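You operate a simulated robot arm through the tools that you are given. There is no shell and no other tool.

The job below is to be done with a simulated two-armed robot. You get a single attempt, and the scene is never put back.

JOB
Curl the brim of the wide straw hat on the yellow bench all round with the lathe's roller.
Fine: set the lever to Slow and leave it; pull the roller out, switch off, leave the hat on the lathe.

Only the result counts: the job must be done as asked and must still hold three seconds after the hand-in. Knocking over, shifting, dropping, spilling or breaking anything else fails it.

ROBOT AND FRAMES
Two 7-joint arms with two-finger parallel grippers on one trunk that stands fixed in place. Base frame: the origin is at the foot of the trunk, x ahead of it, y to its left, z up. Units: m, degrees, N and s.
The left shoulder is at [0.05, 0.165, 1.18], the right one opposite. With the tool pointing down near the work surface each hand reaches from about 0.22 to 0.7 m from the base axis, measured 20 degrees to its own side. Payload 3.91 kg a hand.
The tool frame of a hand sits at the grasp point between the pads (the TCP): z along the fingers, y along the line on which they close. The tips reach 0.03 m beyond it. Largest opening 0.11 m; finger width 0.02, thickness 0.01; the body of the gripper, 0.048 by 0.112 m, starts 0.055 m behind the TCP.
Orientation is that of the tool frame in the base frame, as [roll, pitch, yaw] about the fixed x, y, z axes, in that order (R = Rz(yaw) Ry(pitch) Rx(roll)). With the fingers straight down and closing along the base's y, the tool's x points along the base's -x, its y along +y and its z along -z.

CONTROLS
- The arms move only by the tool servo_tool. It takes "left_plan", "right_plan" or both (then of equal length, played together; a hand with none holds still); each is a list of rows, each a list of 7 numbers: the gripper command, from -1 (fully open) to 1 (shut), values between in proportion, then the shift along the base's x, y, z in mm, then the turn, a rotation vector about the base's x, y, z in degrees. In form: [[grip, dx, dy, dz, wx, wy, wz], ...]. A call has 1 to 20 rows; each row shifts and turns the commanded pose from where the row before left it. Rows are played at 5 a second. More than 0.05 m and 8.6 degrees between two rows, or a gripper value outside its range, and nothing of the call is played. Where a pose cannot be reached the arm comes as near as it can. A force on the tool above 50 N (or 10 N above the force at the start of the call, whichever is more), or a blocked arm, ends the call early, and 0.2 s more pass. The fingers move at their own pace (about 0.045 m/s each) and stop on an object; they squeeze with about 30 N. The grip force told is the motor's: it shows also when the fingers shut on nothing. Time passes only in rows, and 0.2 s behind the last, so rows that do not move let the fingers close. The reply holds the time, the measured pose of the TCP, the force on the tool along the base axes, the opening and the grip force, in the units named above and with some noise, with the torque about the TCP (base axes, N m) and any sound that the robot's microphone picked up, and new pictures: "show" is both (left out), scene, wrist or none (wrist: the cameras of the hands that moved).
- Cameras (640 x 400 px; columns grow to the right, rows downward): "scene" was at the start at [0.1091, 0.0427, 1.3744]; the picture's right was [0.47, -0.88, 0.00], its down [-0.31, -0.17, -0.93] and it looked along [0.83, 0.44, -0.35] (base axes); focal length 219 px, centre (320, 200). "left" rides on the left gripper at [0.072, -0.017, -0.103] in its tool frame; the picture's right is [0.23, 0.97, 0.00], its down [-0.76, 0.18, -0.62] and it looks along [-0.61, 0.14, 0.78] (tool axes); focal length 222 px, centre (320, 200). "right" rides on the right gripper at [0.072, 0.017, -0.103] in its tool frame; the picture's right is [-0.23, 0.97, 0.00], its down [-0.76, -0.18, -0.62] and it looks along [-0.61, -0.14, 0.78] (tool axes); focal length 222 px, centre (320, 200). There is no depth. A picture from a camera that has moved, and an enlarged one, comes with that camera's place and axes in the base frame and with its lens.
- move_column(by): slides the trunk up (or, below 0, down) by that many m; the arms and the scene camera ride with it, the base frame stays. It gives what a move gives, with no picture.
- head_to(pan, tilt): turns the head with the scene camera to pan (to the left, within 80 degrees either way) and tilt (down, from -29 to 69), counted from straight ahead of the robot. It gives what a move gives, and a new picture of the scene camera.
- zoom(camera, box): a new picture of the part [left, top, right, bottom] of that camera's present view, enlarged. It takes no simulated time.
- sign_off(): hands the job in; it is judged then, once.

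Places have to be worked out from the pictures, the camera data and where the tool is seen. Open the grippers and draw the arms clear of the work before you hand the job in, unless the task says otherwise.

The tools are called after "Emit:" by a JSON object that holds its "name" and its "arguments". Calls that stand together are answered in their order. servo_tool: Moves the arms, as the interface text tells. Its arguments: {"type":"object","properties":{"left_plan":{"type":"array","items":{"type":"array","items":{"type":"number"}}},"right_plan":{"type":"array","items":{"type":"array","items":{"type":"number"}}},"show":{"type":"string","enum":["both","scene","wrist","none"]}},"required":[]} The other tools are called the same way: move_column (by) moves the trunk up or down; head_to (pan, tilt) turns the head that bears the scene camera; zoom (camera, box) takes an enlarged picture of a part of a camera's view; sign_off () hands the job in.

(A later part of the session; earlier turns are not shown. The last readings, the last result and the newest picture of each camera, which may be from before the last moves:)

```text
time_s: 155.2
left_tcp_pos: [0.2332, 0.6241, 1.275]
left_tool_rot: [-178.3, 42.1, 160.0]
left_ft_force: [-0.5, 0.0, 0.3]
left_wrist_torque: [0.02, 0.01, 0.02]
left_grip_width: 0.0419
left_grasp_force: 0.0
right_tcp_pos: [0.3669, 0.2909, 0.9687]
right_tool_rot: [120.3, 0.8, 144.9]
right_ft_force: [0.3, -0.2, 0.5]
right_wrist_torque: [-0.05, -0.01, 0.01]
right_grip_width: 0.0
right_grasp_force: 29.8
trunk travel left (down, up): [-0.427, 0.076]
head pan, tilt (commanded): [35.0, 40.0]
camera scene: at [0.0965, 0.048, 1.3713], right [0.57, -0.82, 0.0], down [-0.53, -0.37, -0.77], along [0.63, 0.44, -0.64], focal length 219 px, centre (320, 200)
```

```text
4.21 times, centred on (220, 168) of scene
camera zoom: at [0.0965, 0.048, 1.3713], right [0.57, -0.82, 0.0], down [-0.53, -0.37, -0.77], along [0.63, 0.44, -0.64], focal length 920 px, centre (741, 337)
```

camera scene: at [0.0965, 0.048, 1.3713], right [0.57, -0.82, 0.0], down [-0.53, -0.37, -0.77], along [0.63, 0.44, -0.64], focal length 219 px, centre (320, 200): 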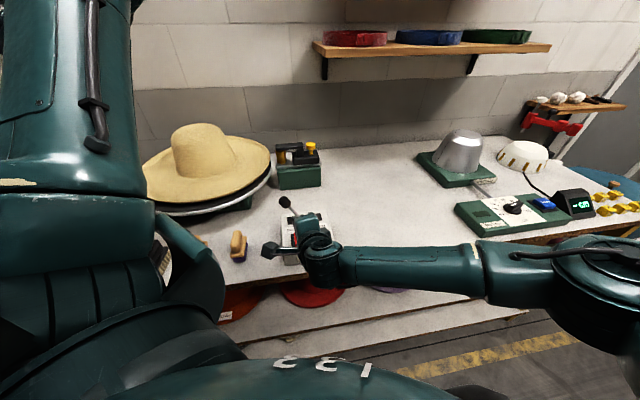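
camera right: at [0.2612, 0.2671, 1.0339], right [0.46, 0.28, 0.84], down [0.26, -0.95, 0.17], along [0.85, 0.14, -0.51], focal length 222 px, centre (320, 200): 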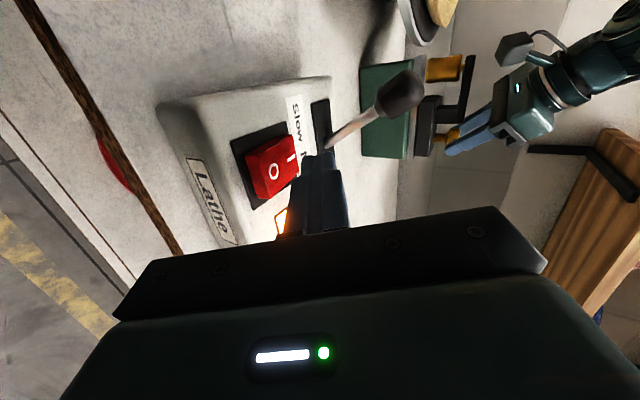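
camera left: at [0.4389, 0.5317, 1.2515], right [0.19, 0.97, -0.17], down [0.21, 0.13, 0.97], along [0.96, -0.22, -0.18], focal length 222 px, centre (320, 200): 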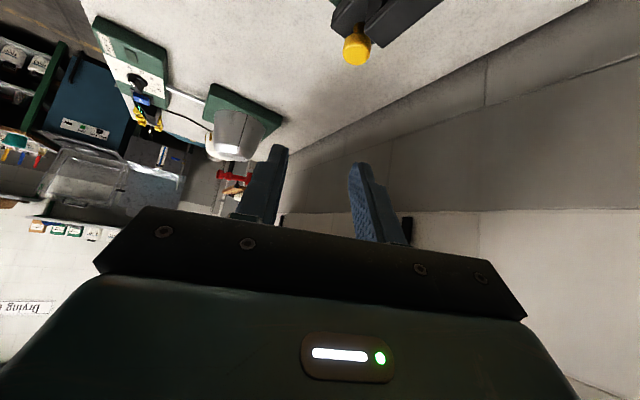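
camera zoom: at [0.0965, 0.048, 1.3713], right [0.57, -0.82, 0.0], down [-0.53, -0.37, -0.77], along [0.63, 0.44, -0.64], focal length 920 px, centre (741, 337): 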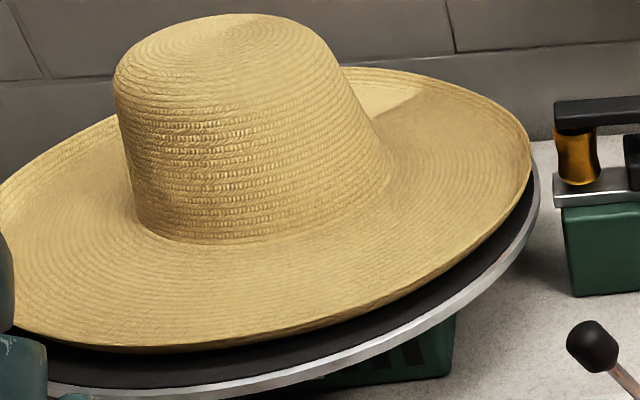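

I need a closer look at the rim profile. Zooming tightly on the near and right edges.

Emit:
{"name": "zoom", "arguments": {"camera": "scene", "box": [155, 175, 235, 215]}}

Emit:
{"name": "zoom", "arguments": {"camera": "scene", "box": [225, 130, 285, 190]}}

Emit:
{"name": "zoom", "arguments": {"camera": "left", "box": [0, 0, 640, 400]}}

```text
8.00 times, centred on (195, 195) of scene
camera zoom: at [0.0965, 0.048, 1.3713], right [0.57, -0.82, 0.0], down [-0.53, -0.37, -0.77], along [0.63, 0.44, -0.64], focal length 1749 px, centre (1320, 240)
```

zoom: 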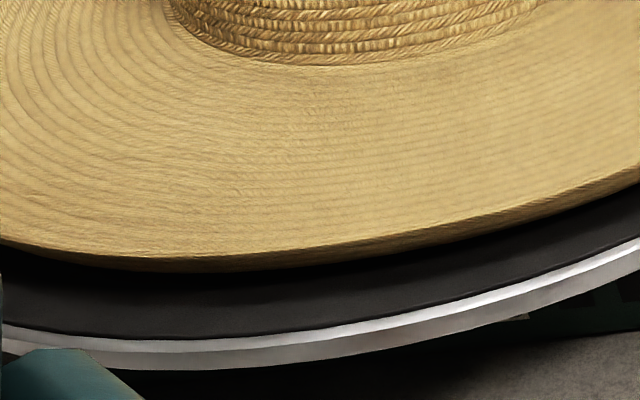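

```text
6.67 times, centred on (255, 160) of scene
camera zoom: at [0.0965, 0.048, 1.3713], right [0.57, -0.82, 0.0], down [-0.53, -0.37, -0.77], along [0.63, 0.44, -0.64], focal length 1457 px, centre (753, 467)
```

zoom: 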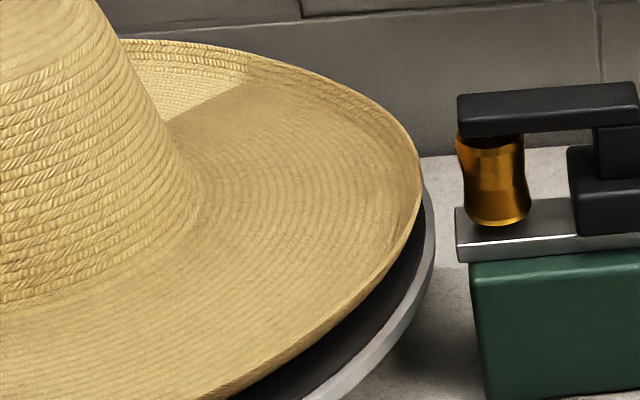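

```text
1.00 times, centred on (320, 200) of left (not enlarged: the box is as wide or as high as the picture)
camera zoom: at [0.1135, 0.6537, 1.3052], right [0.19, 0.97, -0.17], down [0.21, 0.13, 0.97], along [0.96, -0.22, -0.18], focal length 222 px, centre (320, 200)
```

zoom: 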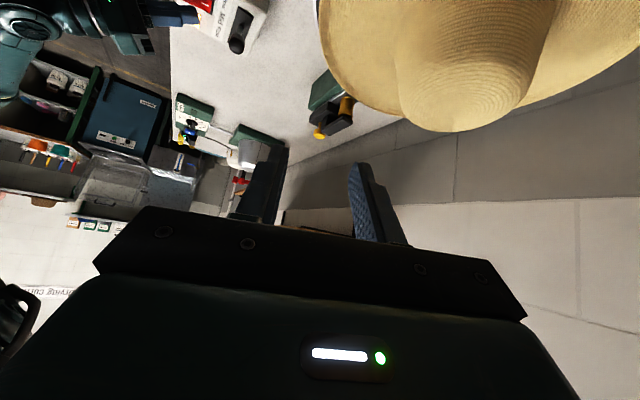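

The change in the rim is hard to judge from above. I took a low side picture with the left camera right after placing the hat, so I'll return the left hand to that same spot for a before/after comparison.

Emit:
{"name": "servo_tool", "arguments": {"left_plan": [[0.236, -12, 4, 0, 7.18, -2.44, -2.12], [0.236, -12, 4, 0, 7.18, -2.44, -2.12], [0.236, -12, 4, 0, 7.18, -2.44, -2.12], [0.236, -12, 4, 0, 7.18, -2.44, -2.12], [0.236, -12, 4, 0, 7.18, -2.44, -2.12], [0.236, -12, 4, 0, 7.18, -2.44, -2.12], [0.236, -12, 4, 0, 7.18, -2.44, -2.12], [0.236, -12, 4, 0, 7.18, -2.44, -2.12], [0.236, -12, 4, 0, 7.18, -2.44, -2.12], [0.236, -12, 4, 0, 7.18, -2.44, -2.12], [0.236, 0, 0, -45, 0, 0, 0], [0.236, 0, 0, -45, 0, 0, 0], [0.236, 5, 0, -45, 0, 0, 0], [0.236, 5, 2, -45, 0, 0, 0], [0.236, 10, 3, -45, 0, 0, 0], [0.236, 0, 0, -15, 0, 0, 0], [0.236, 0, 0, 0, 0, 0, 0]], "show": "both"}}

```text
time_s: 158.8
left_tcp_pos: [0.1326, 0.6706, 1.0352]
left_tool_rot: [111.7, 0.0, 104.8]
left_ft_force: [0.1, 0.0, -0.4]
left_wrist_torque: [0.03, -0.01, 0.02]
left_grip_width: 0.0418
left_grasp_force: 0.1
right_tcp_pos: [0.368, 0.2916, 0.9687]
right_tool_rot: [120.4, 0.8, 144.9]
right_ft_force: [-0.3, -0.4, 0.3]
right_wrist_torque: [0.0, 0.02, 0.03]
right_grip_width: 0.0002
right_grasp_force: 30.2
trunk travel left (down, up): [-0.427, 0.076]
head pan, tilt (commanded): [35.0, 40.0]
camera scene: at [0.0965, 0.0481, 1.3713], right [0.57, -0.82, 0.0], down [-0.53, -0.37, -0.77], along [0.63, 0.44, -0.64], focal length 219 px, centre (320, 200)
camera left: at [0.016, 0.7142, 1.0594], right [0.29, 0.31, 0.9], down [-0.3, -0.87, 0.4], along [0.91, -0.39, -0.16], focal length 222 px, centre (320, 200)
```

scene: 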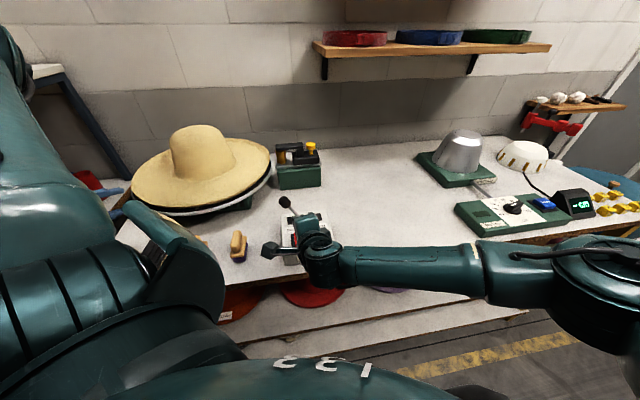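
left: 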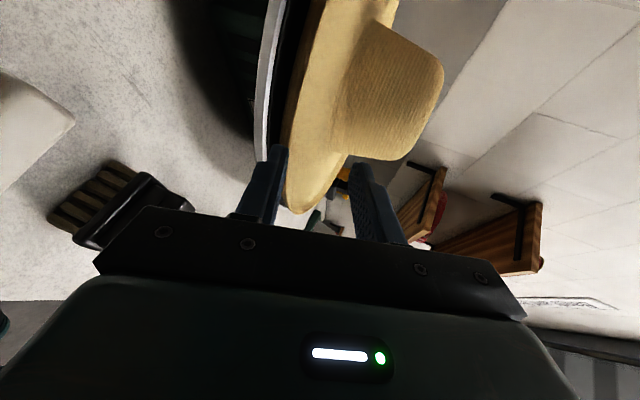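

The whole hat is visible now. Zooming from both cameras to compare the brim profile with the picture before rolling.

Emit:
{"name": "zoom", "arguments": {"camera": "left", "box": [240, 0, 460, 220]}}

Emit:
{"name": "zoom", "arguments": {"camera": "scene", "box": [125, 115, 285, 225]}}

```text
1.82 times, centred on (350, 110) of left
camera zoom: at [0.016, 0.7142, 1.0594], right [0.29, 0.31, 0.9], down [-0.3, -0.87, 0.4], along [0.91, -0.39, -0.16], focal length 404 px, centre (266, 364)
```

zoom: 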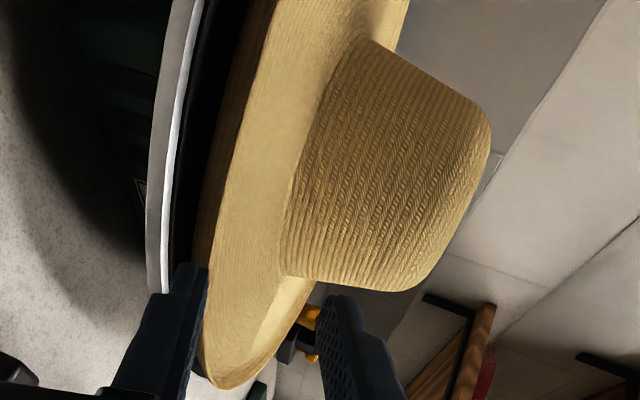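

```text
3.64 times, centred on (205, 170) of scene
camera zoom: at [0.0965, 0.0481, 1.3713], right [0.57, -0.82, 0.0], down [-0.53, -0.37, -0.77], along [0.63, 0.44, -0.64], focal length 795 px, centre (738, 309)
```

zoom: 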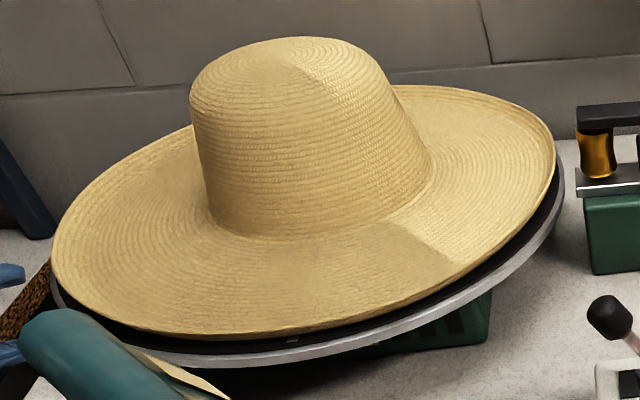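

I'll zoom strongly on the nearest rim from the left camera to see its cross-section while it turns, at two moments.

Emit:
{"name": "zoom", "arguments": {"camera": "left", "box": [265, 40, 365, 110]}}

Emit:
{"name": "zoom", "arguments": {"camera": "left", "box": [270, 130, 370, 215]}}

Emit:
{"name": "servo_tool", "arguments": {"left_plan": [[0.236, 0, 0, 0, 0, 0, 0], [0.236, 0, 0, 0, 0, 0, 0], [0.236, 0, 0, 0, 0, 0, 0], [0.236, 0, 0, 0, 0, 0, 0], [0.236, 0, 0, 0, 0, 0, 0]], "show": "none"}}

Emit:
{"name": "zoom", "arguments": {"camera": "left", "box": [265, 40, 365, 110]}}

Emit:
{"name": "zoom", "arguments": {"camera": "scene", "box": [125, 115, 285, 225]}}

```text
5.71 times, centred on (315, 75) of left
camera zoom: at [0.016, 0.7142, 1.0594], right [0.29, 0.31, 0.9], down [-0.3, -0.87, 0.4], along [0.91, -0.39, -0.16], focal length 1269 px, centre (349, 914)
```

zoom: 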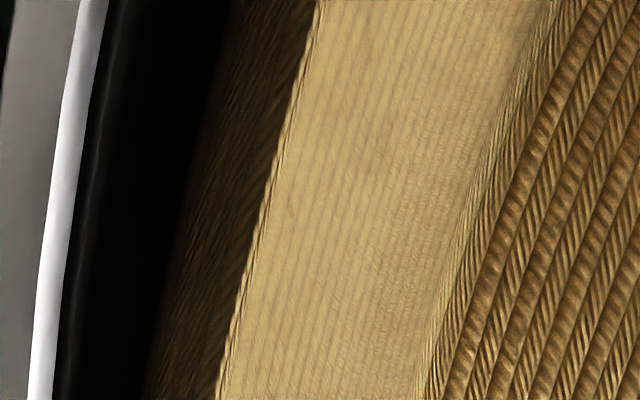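

```text
4.71 times, centred on (320, 172) of left
camera zoom: at [0.016, 0.7142, 1.0594], right [0.29, 0.31, 0.9], down [-0.3, -0.87, 0.4], along [0.91, -0.39, -0.16], focal length 1045 px, centre (320, 329)
```

zoom: 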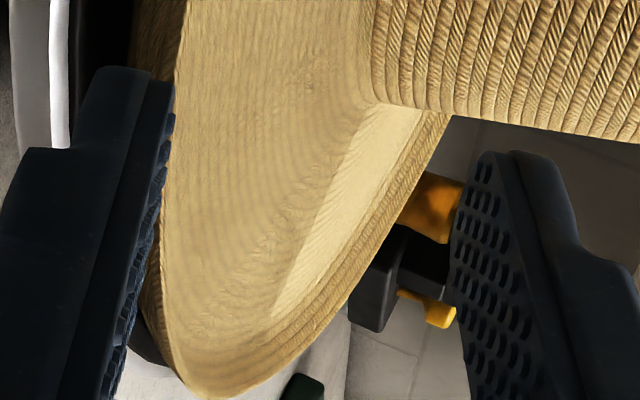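

```text
time_s: 160.0
left_tcp_pos: [0.133, 0.6697, 1.0357]
left_tool_rot: [111.8, 0.0, 104.8]
left_ft_force: [0.1, 0.1, 0.3]
left_wrist_torque: [-0.02, 0.02, 0.0]
left_grip_width: 0.042
left_grasp_force: 0.0
right_tcp_pos: [0.3673, 0.2923, 0.9694]
right_tool_rot: [120.3, 0.8, 144.9]
right_ft_force: [-0.3, 0.9, 0.2]
right_wrist_torque: [-0.01, 0.02, 0.01]
right_grip_width: 0.0
right_grasp_force: 29.7
trunk travel left (down, up): [-0.427, 0.076]
head pan, tilt (commanded): [35.0, 40.0]
```

```text
5.71 times, centred on (315, 75) of left
camera zoom: at [0.016, 0.7141, 1.0597], right [0.29, 0.31, 0.9], down [-0.3, -0.87, 0.4], along [0.91, -0.39, -0.16], focal length 1269 px, centre (349, 914)
```

zoom: 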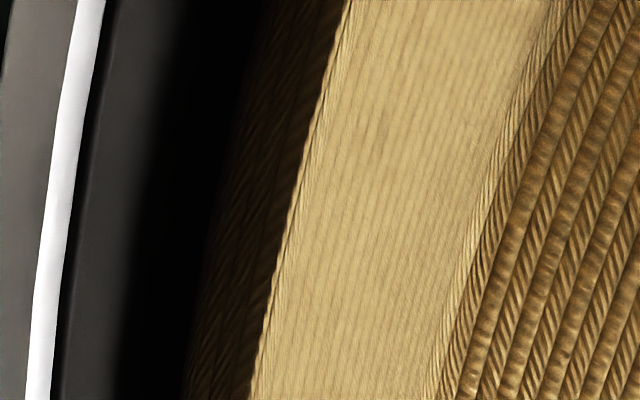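

```text
3.64 times, centred on (205, 170) of scene
camera zoom: at [0.0964, 0.0481, 1.3713], right [0.57, -0.82, 0.0], down [-0.53, -0.37, -0.77], along [0.63, 0.44, -0.64], focal length 795 px, centre (738, 309)
```

zoom: 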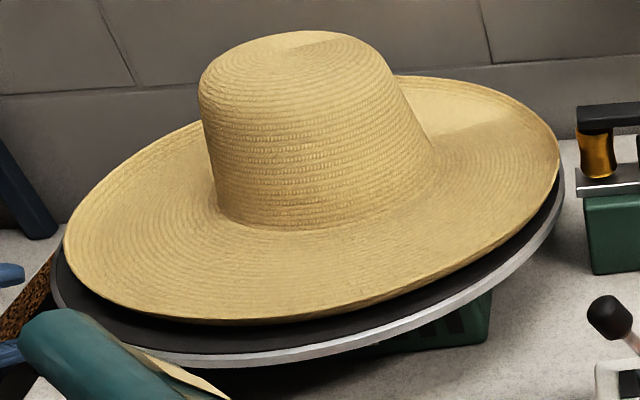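

I'll return the head to the same view used right after placing the hat (pan 50, tilt 30) for a direct before/after comparison.

Emit:
{"name": "head_to", "arguments": {"pan": 50, "tilt": 30}}

Emit:
{"name": "zoom", "arguments": {"camera": "scene", "box": [190, 105, 350, 250]}}

Emit:
{"name": "zoom", "arguments": {"camera": "scene", "box": [255, 165, 345, 225]}}

```text
time_s: 160.8
left_tcp_pos: [0.1336, 0.6692, 1.0352]
left_tool_rot: [111.7, -0.1, 104.8]
left_ft_force: [-0.9, -0.3, -0.1]
left_wrist_torque: [-0.01, -0.02, -0.01]
left_grip_width: 0.0419
left_grasp_force: 0.1
right_tcp_pos: [0.3669, 0.2922, 0.9695]
right_tool_rot: [120.2, 0.8, 144.9]
right_ft_force: [-0.1, -0.4, -0.7]
right_wrist_torque: [0.01, -0.02, 0.02]
right_grip_width: 0.0
right_grasp_force: 30.2
trunk travel left (down, up): [-0.427, 0.076]
head pan, tilt (commanded): [50.0, 30.0]
camera scene: at [0.085, 0.0685, 1.3866], right [0.77, -0.64, 0.0], down [-0.32, -0.38, -0.87], along [0.56, 0.66, -0.5], focal length 219 px, centre (320, 200)
```

scene: 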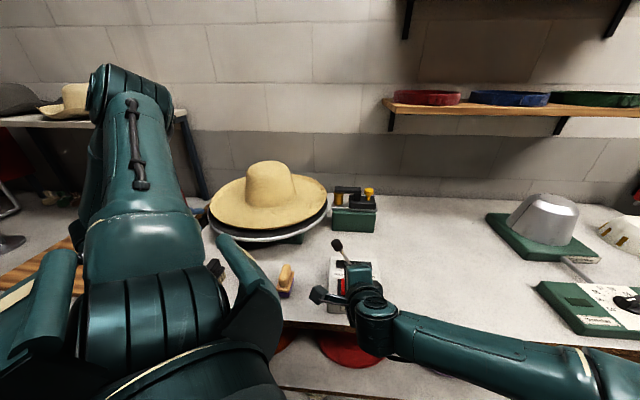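

```text
2.76 times, centred on (270, 178) of scene
camera zoom: at [0.085, 0.0685, 1.3866], right [0.77, -0.64, 0.0], down [-0.32, -0.38, -0.87], along [0.56, 0.66, -0.5], focal length 603 px, centre (458, 262)
```

zoom: 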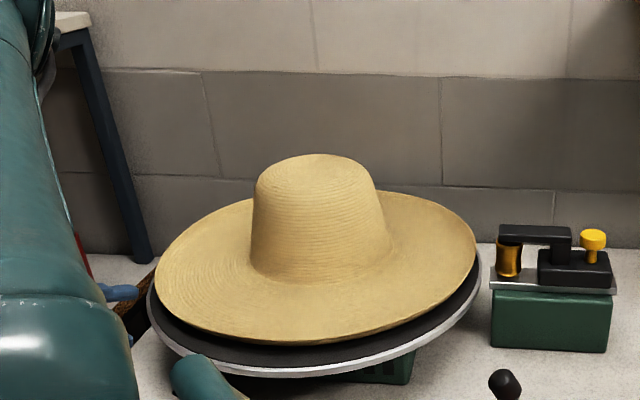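

```text
6.67 times, centred on (300, 195) of scene
camera zoom: at [0.085, 0.0685, 1.3866], right [0.77, -0.64, 0.0], down [-0.32, -0.38, -0.87], along [0.56, 0.66, -0.5], focal length 1457 px, centre (453, 233)
```

zoom: 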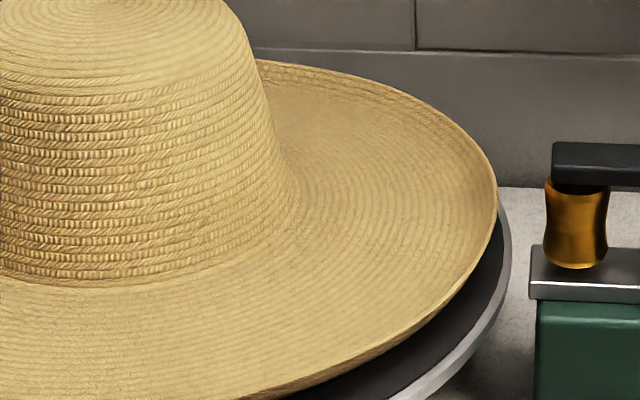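

The rim height and radius fit the same values as before rolling, so I see no clear curl yet. For reference I'll take a right-camera close-up of the turning rim with the roller out, at two moments.

Emit:
{"name": "zoom", "arguments": {"camera": "right", "box": [380, 0, 520, 100]}}

Emit:
{"name": "servo_tool", "arguments": {"left_plan": [[0.236, 0, 0, 0, 0, 0, 0], [0.236, 0, 0, 0, 0, 0, 0], [0.236, 0, 0, 0, 0, 0, 0], [0.236, 0, 0, 0, 0, 0, 0], [0.236, 0, 0, 0, 0, 0, 0], [0.236, 0, 0, 0, 0, 0, 0], [0.236, 0, 0, 0, 0, 0, 0]], "show": "none"}}

Emit:
{"name": "zoom", "arguments": {"camera": "right", "box": [380, 0, 520, 100]}}

Emit:
{"name": "zoom", "arguments": {"camera": "scene", "box": [190, 105, 350, 250]}}

```text
4.00 times, centred on (450, 50) of right
camera zoom: at [0.2613, 0.2676, 1.0337], right [0.46, 0.28, 0.84], down [0.26, -0.95, 0.17], along [0.85, 0.14, -0.51], focal length 888 px, centre (-200, 800)
```

zoom: 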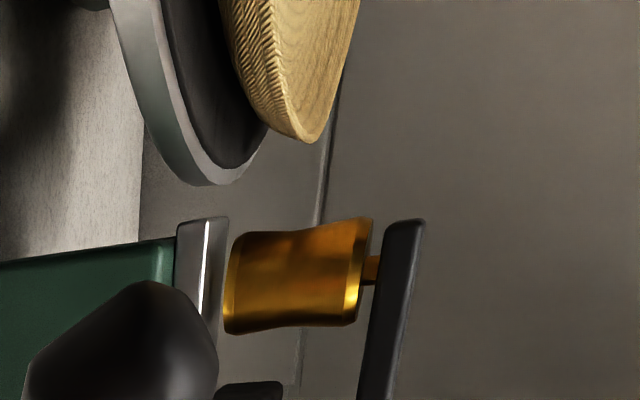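

```text
time_s: 162.4
left_tcp_pos: [0.133, 0.671, 1.0351]
left_tool_rot: [111.7, 0.1, 104.8]
left_ft_force: [0.1, 0.5, -0.7]
left_wrist_torque: [-0.01, 0.01, 0.02]
left_grip_width: 0.0419
left_grasp_force: 0.0
right_tcp_pos: [0.3677, 0.2909, 0.9694]
right_tool_rot: [120.3, 0.8, 144.9]
right_ft_force: [0.4, -0.6, 0.2]
right_wrist_torque: [0.0, 0.01, -0.03]
right_grip_width: 0.0
right_grasp_force: 29.6
trunk travel left (down, up): [-0.427, 0.076]
head pan, tilt (commanded): [50.0, 30.0]
```

```text
4.00 times, centred on (450, 50) of right
camera zoom: at [0.2613, 0.2676, 1.0337], right [0.46, 0.28, 0.84], down [0.26, -0.95, 0.17], along [0.85, 0.14, -0.51], focal length 888 px, centre (-200, 800)
```

zoom: 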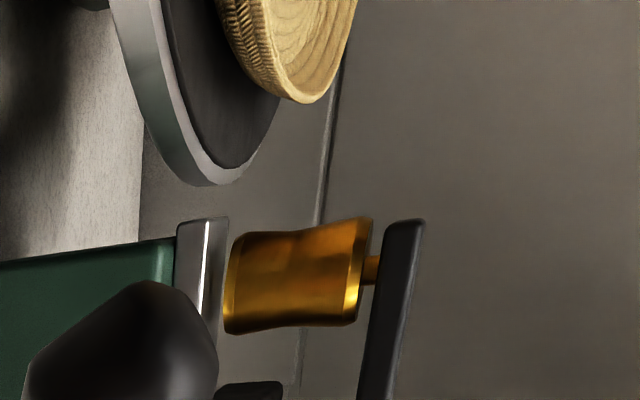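

```text
2.76 times, centred on (270, 178) of scene
camera zoom: at [0.0849, 0.0686, 1.3867], right [0.77, -0.64, 0.0], down [-0.32, -0.38, -0.87], along [0.56, 0.66, -0.5], focal length 603 px, centre (458, 262)
```

zoom: 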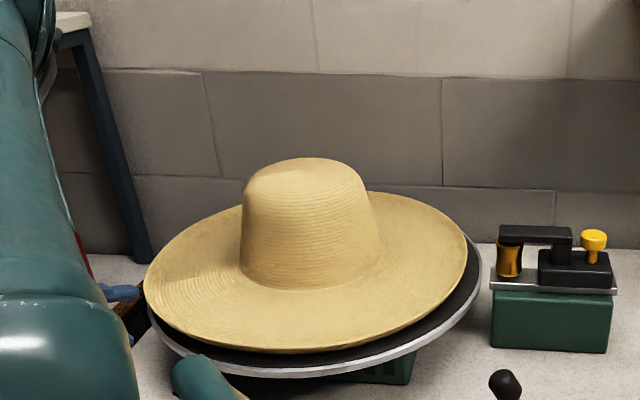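

No obvious change at these angles. I'll sample the rim over one full turn from the left camera to see whether any sector looks different.

Emit:
{"name": "servo_tool", "arguments": {"left_plan": [[0.236, 0, 0, 0, 0, 0, 0], [0.236, 0, 0, 0, 0, 0, 0], [0.236, 0, 0, 0, 0, 0, 0]], "show": "none"}}

Emit:
{"name": "zoom", "arguments": {"camera": "left", "box": [250, 0, 410, 215]}}

Emit:
{"name": "servo_tool", "arguments": {"left_plan": [[0.236, 0, 0, 0, 0, 0, 0], [0.236, 0, 0, 0, 0, 0, 0], [0.236, 0, 0, 0, 0, 0, 0], [0.236, 0, 0, 0, 0, 0, 0], [0.236, 0, 0, 0, 0, 0, 0]], "show": "none"}}

Emit:
{"name": "zoom", "arguments": {"camera": "left", "box": [250, 0, 410, 215]}}

Emit:
{"name": "servo_tool", "arguments": {"left_plan": [[0.236, 0, 0, 0, 0, 0, 0], [0.236, 0, 0, 0, 0, 0, 0], [0.236, 0, 0, 0, 0, 0, 0], [0.236, 0, 0, 0, 0, 0, 0], [0.236, 0, 0, 0, 0, 0, 0]], "show": "none"}}

Emit:
{"name": "zoom", "arguments": {"camera": "left", "box": [250, 0, 410, 215]}}

Emit:
{"name": "zoom", "arguments": {"camera": "scene", "box": [190, 105, 350, 250]}}

```text
time_s: 163.2
left_tcp_pos: [0.1328, 0.6707, 1.037]
left_tool_rot: [111.7, -0.1, 104.9]
left_ft_force: [0.4, 0.1, 0.7]
left_wrist_torque: [-0.03, 0.02, 0.02]
left_grip_width: 0.042
left_grasp_force: 0.1
right_tcp_pos: [0.3668, 0.2924, 0.9697]
right_tool_rot: [120.3, 0.8, 144.9]
right_ft_force: [0.0, 0.4, 0.6]
right_wrist_torque: [0.01, 0.0, -0.01]
right_grip_width: 0.0002
right_grasp_force: 29.8
trunk travel left (down, up): [-0.427, 0.076]
head pan, tilt (commanded): [50.0, 30.0]
```

```text
1.86 times, centred on (330, 108) of left
camera zoom: at [0.016, 0.7141, 1.0597], right [0.29, 0.31, 0.9], down [-0.3, -0.87, 0.4], along [0.91, -0.39, -0.16], focal length 413 px, centre (301, 372)
```

zoom: 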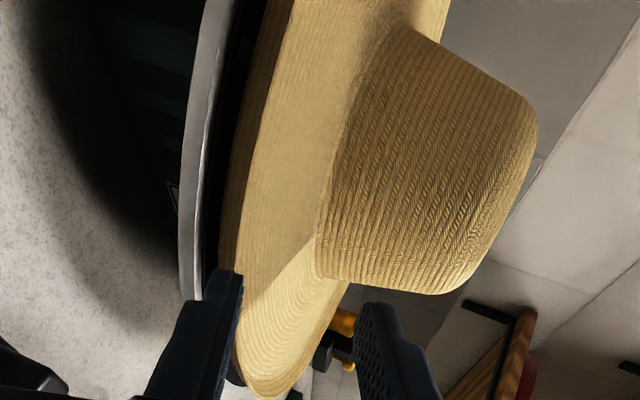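

```text
time_s: 164.4
left_tcp_pos: [0.1338, 0.6687, 1.036]
left_tool_rot: [111.7, -0.1, 104.9]
left_ft_force: [0.6, -0.4, -0.2]
left_wrist_torque: [-0.01, 0.0, -0.01]
left_grip_width: 0.0421
left_grasp_force: 0.1
right_tcp_pos: [0.3668, 0.2909, 0.9698]
right_tool_rot: [120.3, 0.8, 144.8]
right_ft_force: [-0.2, -0.3, -0.1]
right_wrist_torque: [0.03, 0.01, 0.01]
right_grip_width: 0.0001
right_grasp_force: 29.9
trunk travel left (down, up): [-0.427, 0.076]
head pan, tilt (commanded): [50.0, 30.0]
```

```text
1.86 times, centred on (330, 108) of left
camera zoom: at [0.016, 0.7141, 1.0597], right [0.29, 0.31, 0.9], down [-0.3, -0.87, 0.4], along [0.91, -0.39, -0.16], focal length 413 px, centre (301, 372)
```

zoom: 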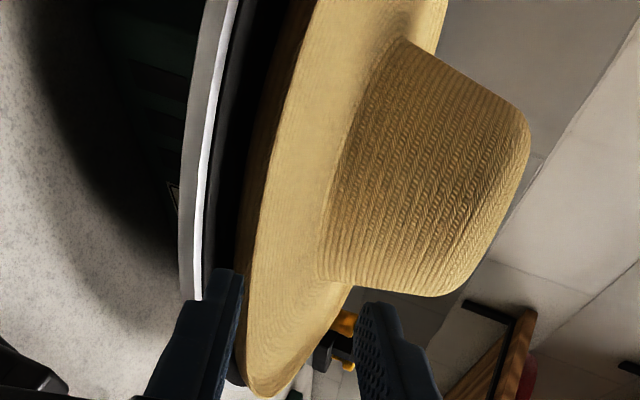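

```text
time_s: 165.6
left_tcp_pos: [0.1327, 0.6706, 1.0359]
left_tool_rot: [111.7, 0.0, 104.9]
left_ft_force: [-0.7, -0.2, -0.3]
left_wrist_torque: [0.01, -0.01, 0.01]
left_grip_width: 0.0422
left_grasp_force: 0.1
right_tcp_pos: [0.3655, 0.2913, 0.9697]
right_tool_rot: [120.3, 0.8, 144.9]
right_ft_force: [0.0, 0.2, -0.6]
right_wrist_torque: [0.03, 0.02, 0.02]
right_grip_width: 0.0
right_grasp_force: 30.4
trunk travel left (down, up): [-0.427, 0.076]
head pan, tilt (commanded): [50.0, 30.0]
```

```text
1.86 times, centred on (330, 108) of left
camera zoom: at [0.016, 0.7141, 1.0597], right [0.29, 0.31, 0.9], down [-0.3, -0.87, 0.4], along [0.91, -0.39, -0.16], focal length 413 px, centre (301, 372)
```

zoom: 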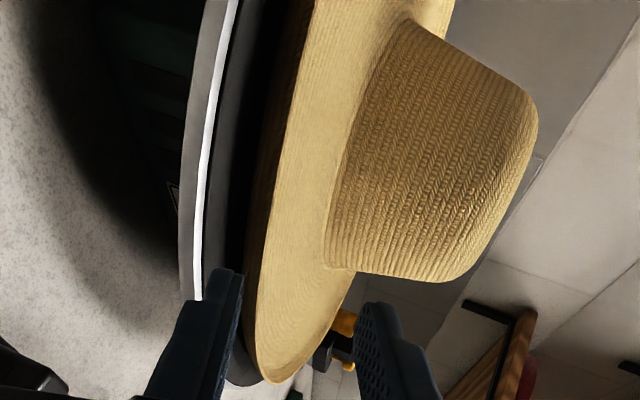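

```text
2.76 times, centred on (270, 178) of scene
camera zoom: at [0.0849, 0.0686, 1.3867], right [0.77, -0.64, 0.0], down [-0.32, -0.38, -0.87], along [0.56, 0.66, -0.5], focal length 603 px, centre (458, 262)
```

zoom: 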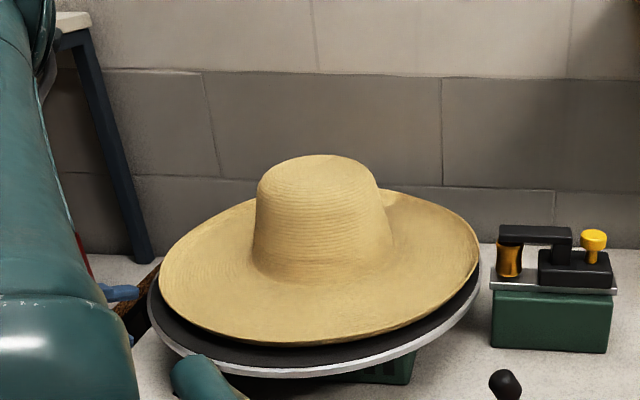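

The brim is uniform all round. I'll now switch the lathe off: move the right fingertip over the raised O end and press down in small steps.

Emit:
{"name": "servo_tool", "arguments": {"right_plan": [[1, -9, -8, 4, 0, 0, 0], [1, -9, -7.5, 0, 0, 0, 0], [1, 0, 0, 0, 0, 0, 0]], "show": "wrist"}}

Emit:
{"name": "zoom", "arguments": {"camera": "right", "box": [180, 60, 420, 210]}}

```text
time_s: 166.4
left_tcp_pos: [0.133, 0.6699, 1.0366]
left_tool_rot: [111.7, 0.0, 104.8]
left_ft_force: [-0.5, -0.4, -0.2]
left_wrist_torque: [0.02, -0.01, 0.0]
left_grip_width: 0.0419
left_grasp_force: 0.0
right_tcp_pos: [0.3509, 0.2763, 0.9743]
right_tool_rot: [120.3, 0.8, 144.8]
right_ft_force: [0.8, -0.6, 0.5]
right_wrist_torque: [-0.03, 0.04, 0.02]
right_grip_width: 0.0
right_grasp_force: 30.3
trunk travel left (down, up): [-0.427, 0.076]
head pan, tilt (commanded): [50.0, 30.0]
camera right: at [0.245, 0.2515, 1.0385], right [0.46, 0.28, 0.84], down [0.26, -0.95, 0.17], along [0.85, 0.14, -0.51], focal length 222 px, centre (320, 200)
```

right: 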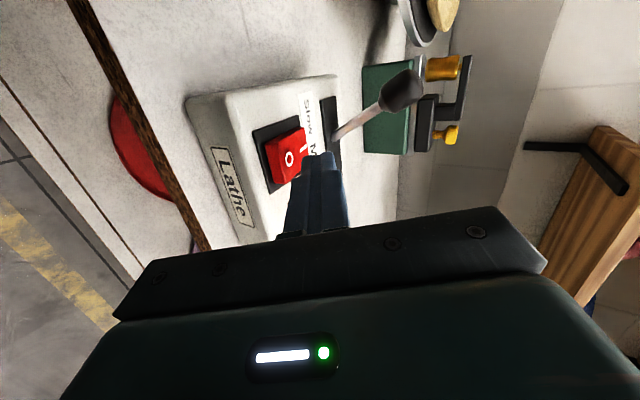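

```text
2.67 times, centred on (300, 135) of right
camera zoom: at [0.245, 0.2515, 1.0385], right [0.46, 0.28, 0.84], down [0.26, -0.95, 0.17], along [0.85, 0.14, -0.51], focal length 592 px, centre (373, 373)
```

zoom: 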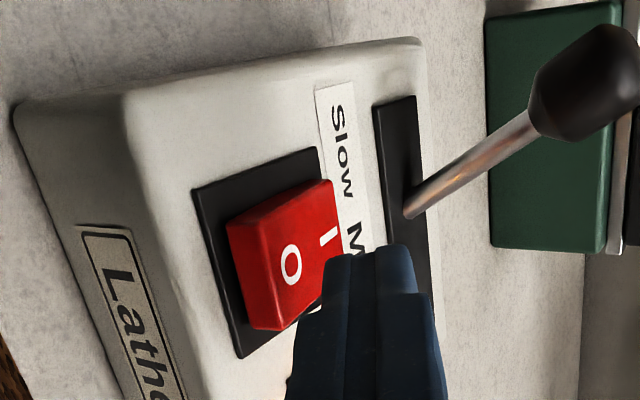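

The tip is above the O end. Descending in steps while watching the force.

Emit:
{"name": "servo_tool", "arguments": {"right_plan": [[1, 0, 0, -10, 0, 0, 0], [1, 0, 0, -8, 0, 0, 0], [1, 0, 0, 0, 0, 0, 0]], "show": "none"}}

Emit:
{"name": "servo_tool", "arguments": {"right_plan": [[1, 0, 0, -4, 0, 0, 0], [1, 0, 0, 0, 0, 0, 0]], "show": "none"}}

Emit:
{"name": "servo_tool", "arguments": {"right_plan": [[1, 0, 0, -4, 0, 0, 0], [1, 0, 0, 0, 0, 0, 0]], "show": "none"}}

Emit:
{"name": "zoom", "arguments": {"camera": "right", "box": [180, 60, 420, 210]}}

```text
time_s: 167.2
left_tcp_pos: [0.1336, 0.6701, 1.0355]
left_tool_rot: [111.7, 0.0, 104.9]
left_ft_force: [0.1, -0.8, 0.0]
left_wrist_torque: [-0.01, -0.03, -0.01]
left_grip_width: 0.042
left_grasp_force: 0.0
right_tcp_pos: [0.3493, 0.2757, 0.956]
right_tool_rot: [120.3, 0.7, 144.8]
right_ft_force: [0.2, 0.0, -0.1]
right_wrist_torque: [0.01, 0.0, 0.01]
right_grip_width: 0.0
right_grasp_force: 29.8
trunk travel left (down, up): [-0.427, 0.076]
head pan, tilt (commanded): [50.0, 30.0]
```

```text
time_s: 167.8
left_tcp_pos: [0.133, 0.6706, 1.0359]
left_tool_rot: [111.7, 0.0, 104.8]
left_ft_force: [-0.2, 0.1, -0.1]
left_wrist_torque: [0.01, 0.03, -0.02]
left_grip_width: 0.042
left_grasp_force: 0.0
right_tcp_pos: [0.3504, 0.2764, 0.9524]
right_tool_rot: [120.5, 0.9, 144.8]
right_ft_force: [-0.6, -0.7, 0.8]
right_wrist_torque: [0.03, 0.02, 0.01]
right_grip_width: 0.0
right_grasp_force: 29.9
trunk travel left (down, up): [-0.427, 0.076]
head pan, tilt (commanded): [50.0, 30.0]
```

```text
time_s: 168.4
left_tcp_pos: [0.1323, 0.67, 1.0356]
left_tool_rot: [111.8, 0.0, 104.8]
left_ft_force: [-0.4, -0.3, 0.3]
left_wrist_torque: [-0.02, 0.02, 0.04]
left_grip_width: 0.0418
left_grasp_force: 0.0
right_tcp_pos: [0.3492, 0.2763, 0.9486]
right_tool_rot: [120.8, 0.8, 144.7]
right_ft_force: [0.0, -0.8, -0.2]
right_wrist_torque: [0.01, -0.01, 0.01]
right_grip_width: 0.0003
right_grasp_force: 29.5
trunk travel left (down, up): [-0.427, 0.076]
head pan, tilt (commanded): [50.0, 30.0]
```

```text
2.67 times, centred on (300, 135) of right
camera zoom: at [0.2445, 0.2538, 1.0134], right [0.46, 0.28, 0.84], down [0.26, -0.95, 0.18], along [0.85, 0.13, -0.51], focal length 592 px, centre (373, 373)
```

zoom: 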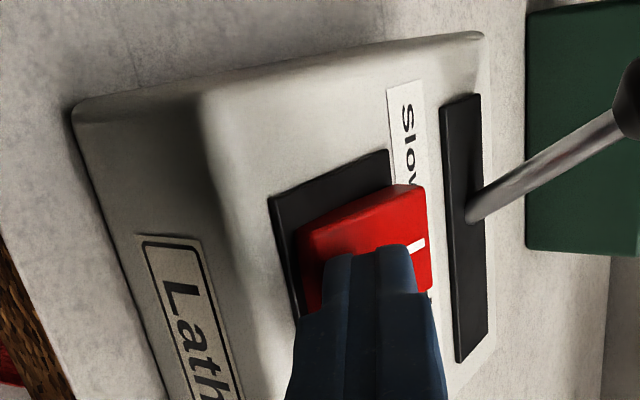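

The rocker appears flipped to O and the orange glow is gone. I'll lift the right finger and confirm the lathe has stopped.

Emit:
{"name": "servo_tool", "arguments": {"right_plan": [[1, 0, 0, 15, 0, 0, 0], [1, -5, -10, 15, 0, 0, 0], [1, -5, -30, 10, 0, 0, 0], [1, 0, -40, 10, 0, 0, 0], [1, 0, -40, 5, 0, 0, 0]], "show": "both"}}

Emit:
{"name": "zoom", "arguments": {"camera": "scene", "box": [190, 105, 350, 250]}}

Emit:
{"name": "zoom", "arguments": {"camera": "scene", "box": [305, 230, 405, 330]}}

```text
time_s: 169.6
left_tcp_pos: [0.1337, 0.6707, 1.0359]
left_tool_rot: [111.8, 0.0, 104.8]
left_ft_force: [0.0, -0.5, 0.2]
left_wrist_torque: [0.04, 0.0, 0.01]
left_grip_width: 0.0419
left_grasp_force: 0.2
right_tcp_pos: [0.3396, 0.225, 0.9902]
right_tool_rot: [120.4, 0.8, 144.9]
right_ft_force: [0.5, 0.1, 0.0]
right_wrist_torque: [0.01, 0.03, 0.01]
right_grip_width: 0.0001
right_grasp_force: 30.1
right hand out of reach, approached as far as the arm can: row 4, 5
trunk travel left (down, up): [-0.427, 0.076]
head pan, tilt (commanded): [50.0, 30.0]
camera scene: at [0.0849, 0.0683, 1.3867], right [0.77, -0.64, 0.0], down [-0.32, -0.38, -0.87], along [0.56, 0.66, -0.5], focal length 219 px, centre (320, 200)
camera right: at [0.2336, 0.201, 1.0553], right [0.46, 0.28, 0.84], down [0.26, -0.95, 0.17], along [0.85, 0.14, -0.51], focal length 222 px, centre (320, 200)
```

scene: 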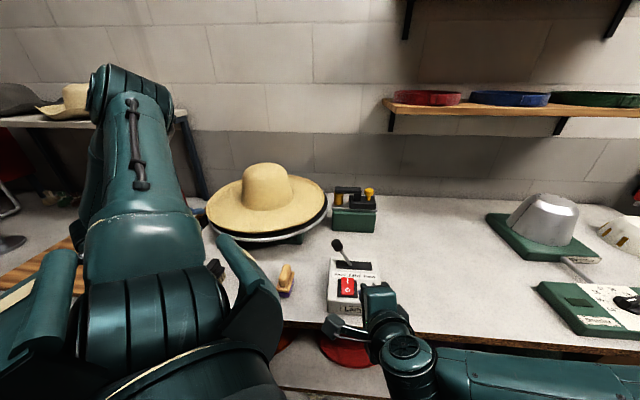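
right: 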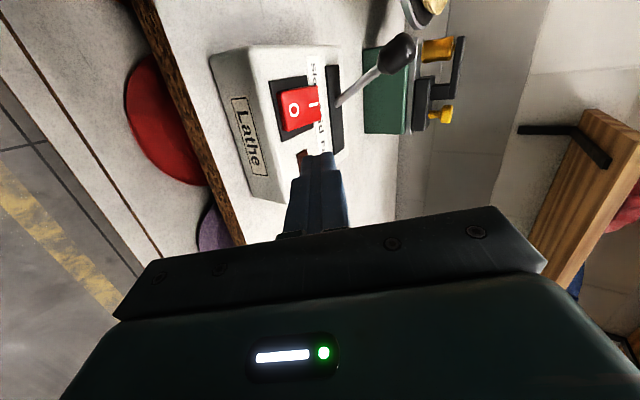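

```text
2.76 times, centred on (270, 178) of scene
camera zoom: at [0.0849, 0.0683, 1.3867], right [0.77, -0.64, 0.0], down [-0.32, -0.38, -0.87], along [0.56, 0.66, -0.5], focal length 603 px, centre (458, 262)
```

zoom: 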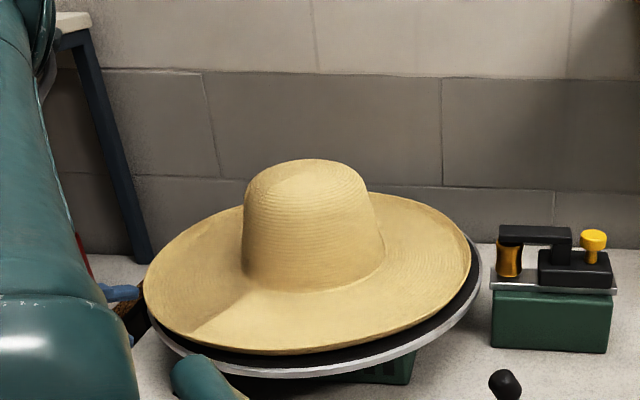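

```text
4.00 times, centred on (355, 280) of scene
camera zoom: at [0.0849, 0.0683, 1.3867], right [0.77, -0.64, 0.0], down [-0.32, -0.38, -0.87], along [0.56, 0.66, -0.5], focal length 874 px, centre (180, -120)
```

zoom: 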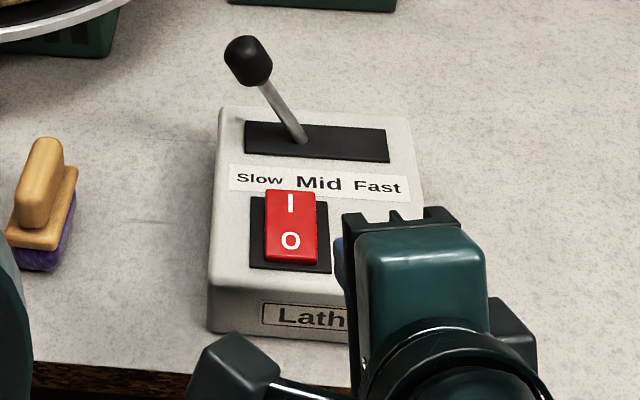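

The lathe is off (lamp dark, rocker at O), lever at Slow, roller out. I'll zoom on the stationary hat's rim once more to judge the curl.

Emit:
{"name": "zoom", "arguments": {"camera": "scene", "box": [225, 205, 305, 250]}}

Emit:
{"name": "zoom", "arguments": {"camera": "scene", "box": [200, 165, 260, 225]}}

Emit:
{"name": "zoom", "arguments": {"camera": "left", "box": [265, 0, 400, 100]}}

```text
8.00 times, centred on (265, 228) of scene
camera zoom: at [0.0849, 0.0683, 1.3867], right [0.77, -0.64, 0.0], down [-0.32, -0.38, -0.87], along [0.56, 0.66, -0.5], focal length 1749 px, centre (760, -20)
```

zoom: 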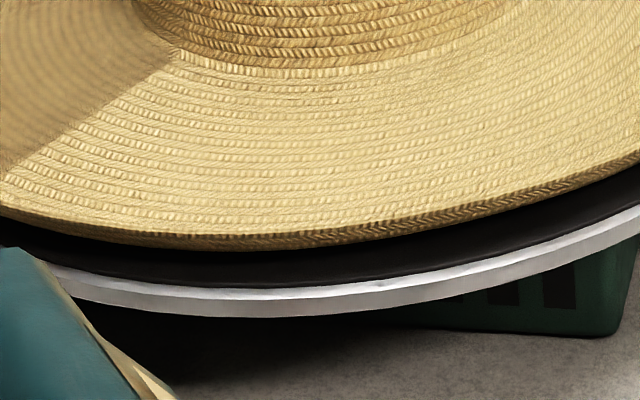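

```text
6.67 times, centred on (230, 195) of scene
camera zoom: at [0.0849, 0.0683, 1.3867], right [0.77, -0.64, 0.0], down [-0.32, -0.38, -0.87], along [0.56, 0.66, -0.5], focal length 1457 px, centre (920, 233)
```

zoom: 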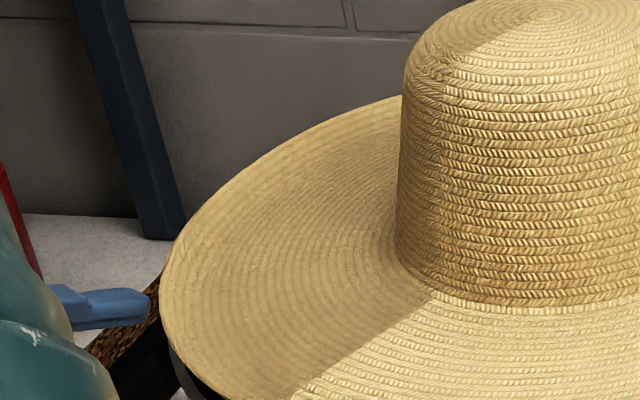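

```text
4.00 times, centred on (332, 50) of left
camera zoom: at [0.0159, 0.7139, 1.0599], right [0.29, 0.31, 0.9], down [-0.3, -0.87, 0.4], along [0.91, -0.39, -0.16], focal length 888 px, centre (270, 800)
```

zoom: 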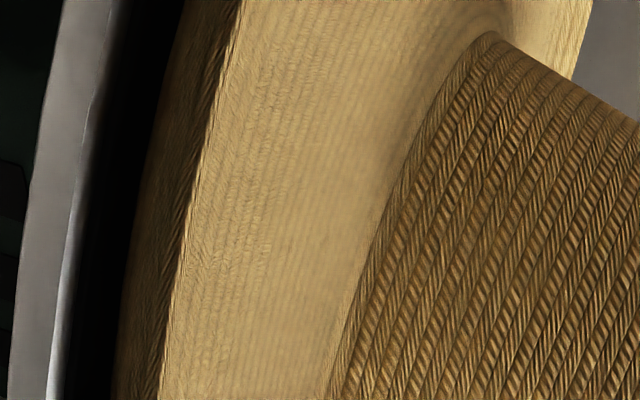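

I can't confirm a curl by eye, so I'll make a second, firmer pass to be safe. First the left hand retraces its path back to the roller knob.

Emit:
{"name": "servo_tool", "arguments": {"left_plan": [[0.236, -4, 0, 25, 0, 0, 0], [0.236, -10, -3, 42, 0, 0, 0], [0.236, -5, -2, 44, 0, 0, 0], [0.236, 0, 0, 44, 0, 0, 0], [0.236, 0, 0, 44, 0, 0, 0], [0.236, 0, 0, 41, 0, 0, 0], [0.236, 12, -4, 0, -7.18, 2.44, 2.12], [0.236, 12, -4, 0, -7.18, 2.44, 2.12], [0.236, 12, -4, 0, -7.18, 2.44, 2.12], [0.236, 12, -4, 0, -7.18, 2.44, 2.12], [0.236, 12, -4, 0, -7.18, 2.44, 2.12], [0.236, 12, -4, 0, -7.18, 2.44, 2.12], [0.236, 12, -4, 0, -7.18, 2.44, 2.12], [0.236, 12, -4, 0, -7.18, 2.44, 2.12], [0.236, 12, -4, 0, -7.18, 2.44, 2.12], [0.236, 12, -4, 0, -7.18, 2.44, 2.12], [0.236, 30, -10, 0, 0, 0, 0], [0.236, 30, -10, 0, 0, 0, 0], [0.236, 30, -10, 0, 0, 0, 0], [0.236, 30, -10, 0, 0, 0, 0]], "show": "scene"}}

Emit:
{"name": "servo_tool", "arguments": {"left_plan": [[0.236, 35, -20, 0, 0, 0, 0], [0.236, 35, -20, 0, 0, 0, 0], [0.236, 35, -15, 0, 0, 0, 0], [0.236, 35, -10, -10, 0, 0, 0], [0.236, 35, -10, -20, 0, 0, 0], [0.236, 30, -5, -25, 0, 0, 0], [0.236, 0, 0, 0, 0, 0, 0]], "show": "both"}}

```text
time_s: 173.8
left_tcp_pos: [0.3572, 0.5858, 1.2757]
left_tool_rot: [-178.2, 42.1, 160.1]
left_ft_force: [1.0, 0.1, 0.4]
left_wrist_torque: [-0.05, 0.0, -0.03]
left_grip_width: 0.0422
left_grasp_force: 0.0
right_tcp_pos: [0.3388, 0.2245, 0.9902]
right_tool_rot: [120.3, 0.7, 144.9]
right_ft_force: [0.2, 0.1, 0.3]
right_wrist_torque: [0.01, -0.03, 0.03]
right_grip_width: 0.0
right_grasp_force: 30.5
trunk travel left (down, up): [-0.427, 0.076]
head pan, tilt (commanded): [50.0, 30.0]
camera scene: at [0.0853, 0.0685, 1.3866], right [0.77, -0.64, 0.0], down [-0.32, -0.38, -0.87], along [0.56, 0.66, -0.5], focal length 219 px, centre (320, 200)
```

scene: 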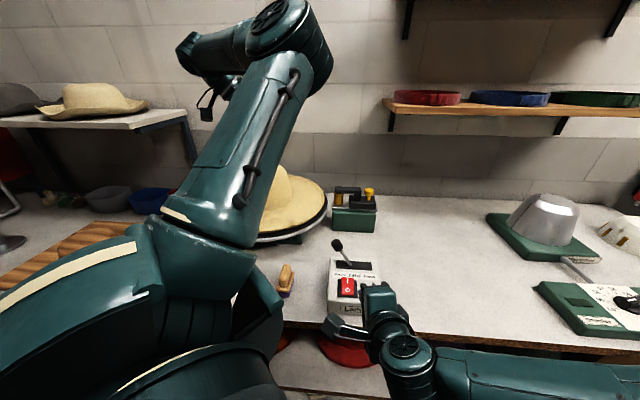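

```text
time_s: 175.4
left_tcp_pos: [0.5605, 0.5039, 1.2193]
left_tool_rot: [-178.3, 42.2, 160.0]
left_ft_force: [-1.0, 0.2, -0.4]
left_wrist_torque: [-0.02, -0.02, 0.0]
left_grip_width: 0.042
left_grasp_force: 0.1
right_tcp_pos: [0.3394, 0.226, 0.9904]
right_tool_rot: [120.3, 0.8, 144.9]
right_ft_force: [-0.2, -0.5, -0.6]
right_wrist_torque: [0.0, 0.03, 0.04]
right_grip_width: 0.0001
right_grasp_force: 30.0
trunk travel left (down, up): [-0.427, 0.076]
head pan, tilt (commanded): [50.0, 30.0]
camera scene: at [0.0847, 0.0683, 1.3867], right [0.77, -0.64, 0.0], down [-0.32, -0.38, -0.87], along [0.56, 0.66, -0.5], focal length 219 px, centre (320, 200)
camera left: at [0.4396, 0.5334, 1.2491], right [0.19, 0.97, -0.17], down [0.21, 0.13, 0.97], along [0.96, -0.22, -0.18], focal length 222 px, centre (320, 200)
```

scene: 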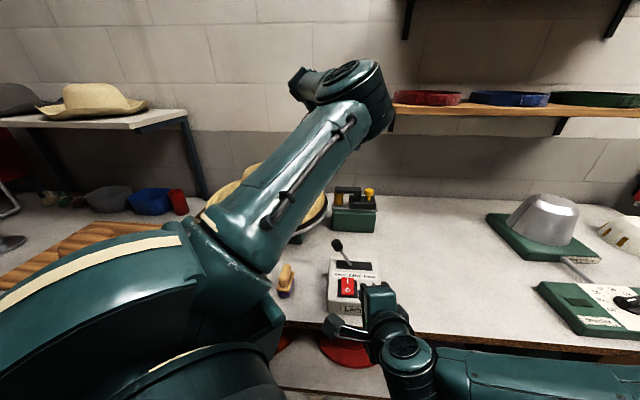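
left: 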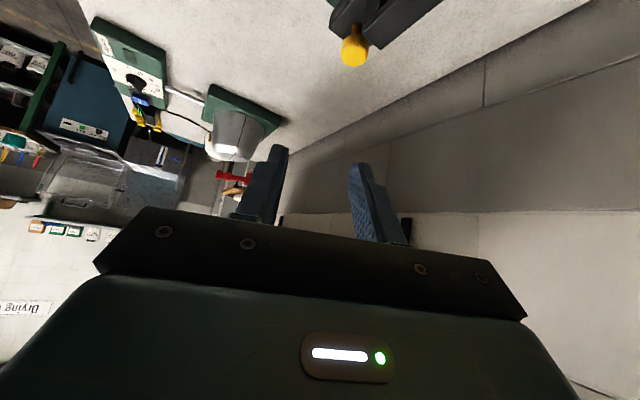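

The left hand is back at the same staging pose. I'll descend and slide onto the knob along the same path, then grip it.

Emit:
{"name": "servo_tool", "arguments": {"left_plan": [[0.236, 15, 0, -35, 0, 0, 0], [0.236, 15, 0, -35, 0, 0, 0], [0.236, 15, 0, -35, 0, 0, 0], [0.236, 15, 0, -30, 0, 0, 0], [0.236, 15, -3, -18.5, 0, 0, 0], [0.236, 9, -2.8, -10.5, 0, 0, 0], [0.236, 9, -2.8, -10.5, 0, 0, 0], [0.236, 9, -2.8, -10.5, 0, 0, 0], [0.236, 0, 0, 0, 0, 0, 0]], "show": "wrist"}}

Emit:
{"name": "zoom", "arguments": {"camera": "left", "box": [200, 0, 500, 220]}}

```text
time_s: 177.4
left_tcp_pos: [0.6633, 0.4927, 1.0344]
left_tool_rot: [-178.3, 42.2, 160.0]
left_ft_force: [0.8, -0.8, -0.5]
left_wrist_torque: [-0.01, 0.0, -0.01]
left_grip_width: 0.0422
left_grasp_force: 0.1
right_tcp_pos: [0.3387, 0.2253, 0.9906]
right_tool_rot: [120.2, 0.7, 144.9]
right_ft_force: [-0.4, 0.7, 0.2]
right_wrist_torque: [-0.02, 0.0, 0.01]
right_grip_width: 0.0001
right_grasp_force: 29.8
trunk travel left (down, up): [-0.427, 0.076]
head pan, tilt (commanded): [50.0, 30.0]
camera left: at [0.542, 0.5227, 1.0648], right [0.19, 0.97, -0.17], down [0.21, 0.13, 0.97], along [0.96, -0.22, -0.18], focal length 222 px, centre (320, 200)
```

left: 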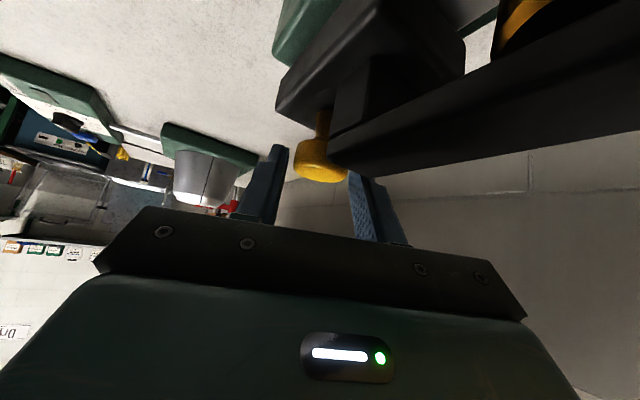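

```text
1.82 times, centred on (350, 110) of left
camera zoom: at [0.542, 0.5227, 1.0648], right [0.19, 0.97, -0.17], down [0.21, 0.13, 0.97], along [0.96, -0.22, -0.18], focal length 404 px, centre (266, 364)
```

zoom: 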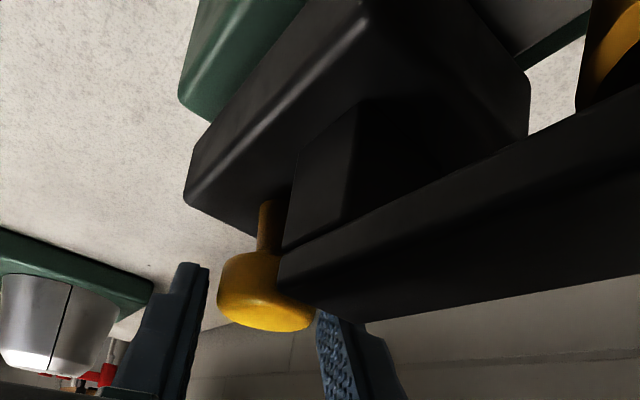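

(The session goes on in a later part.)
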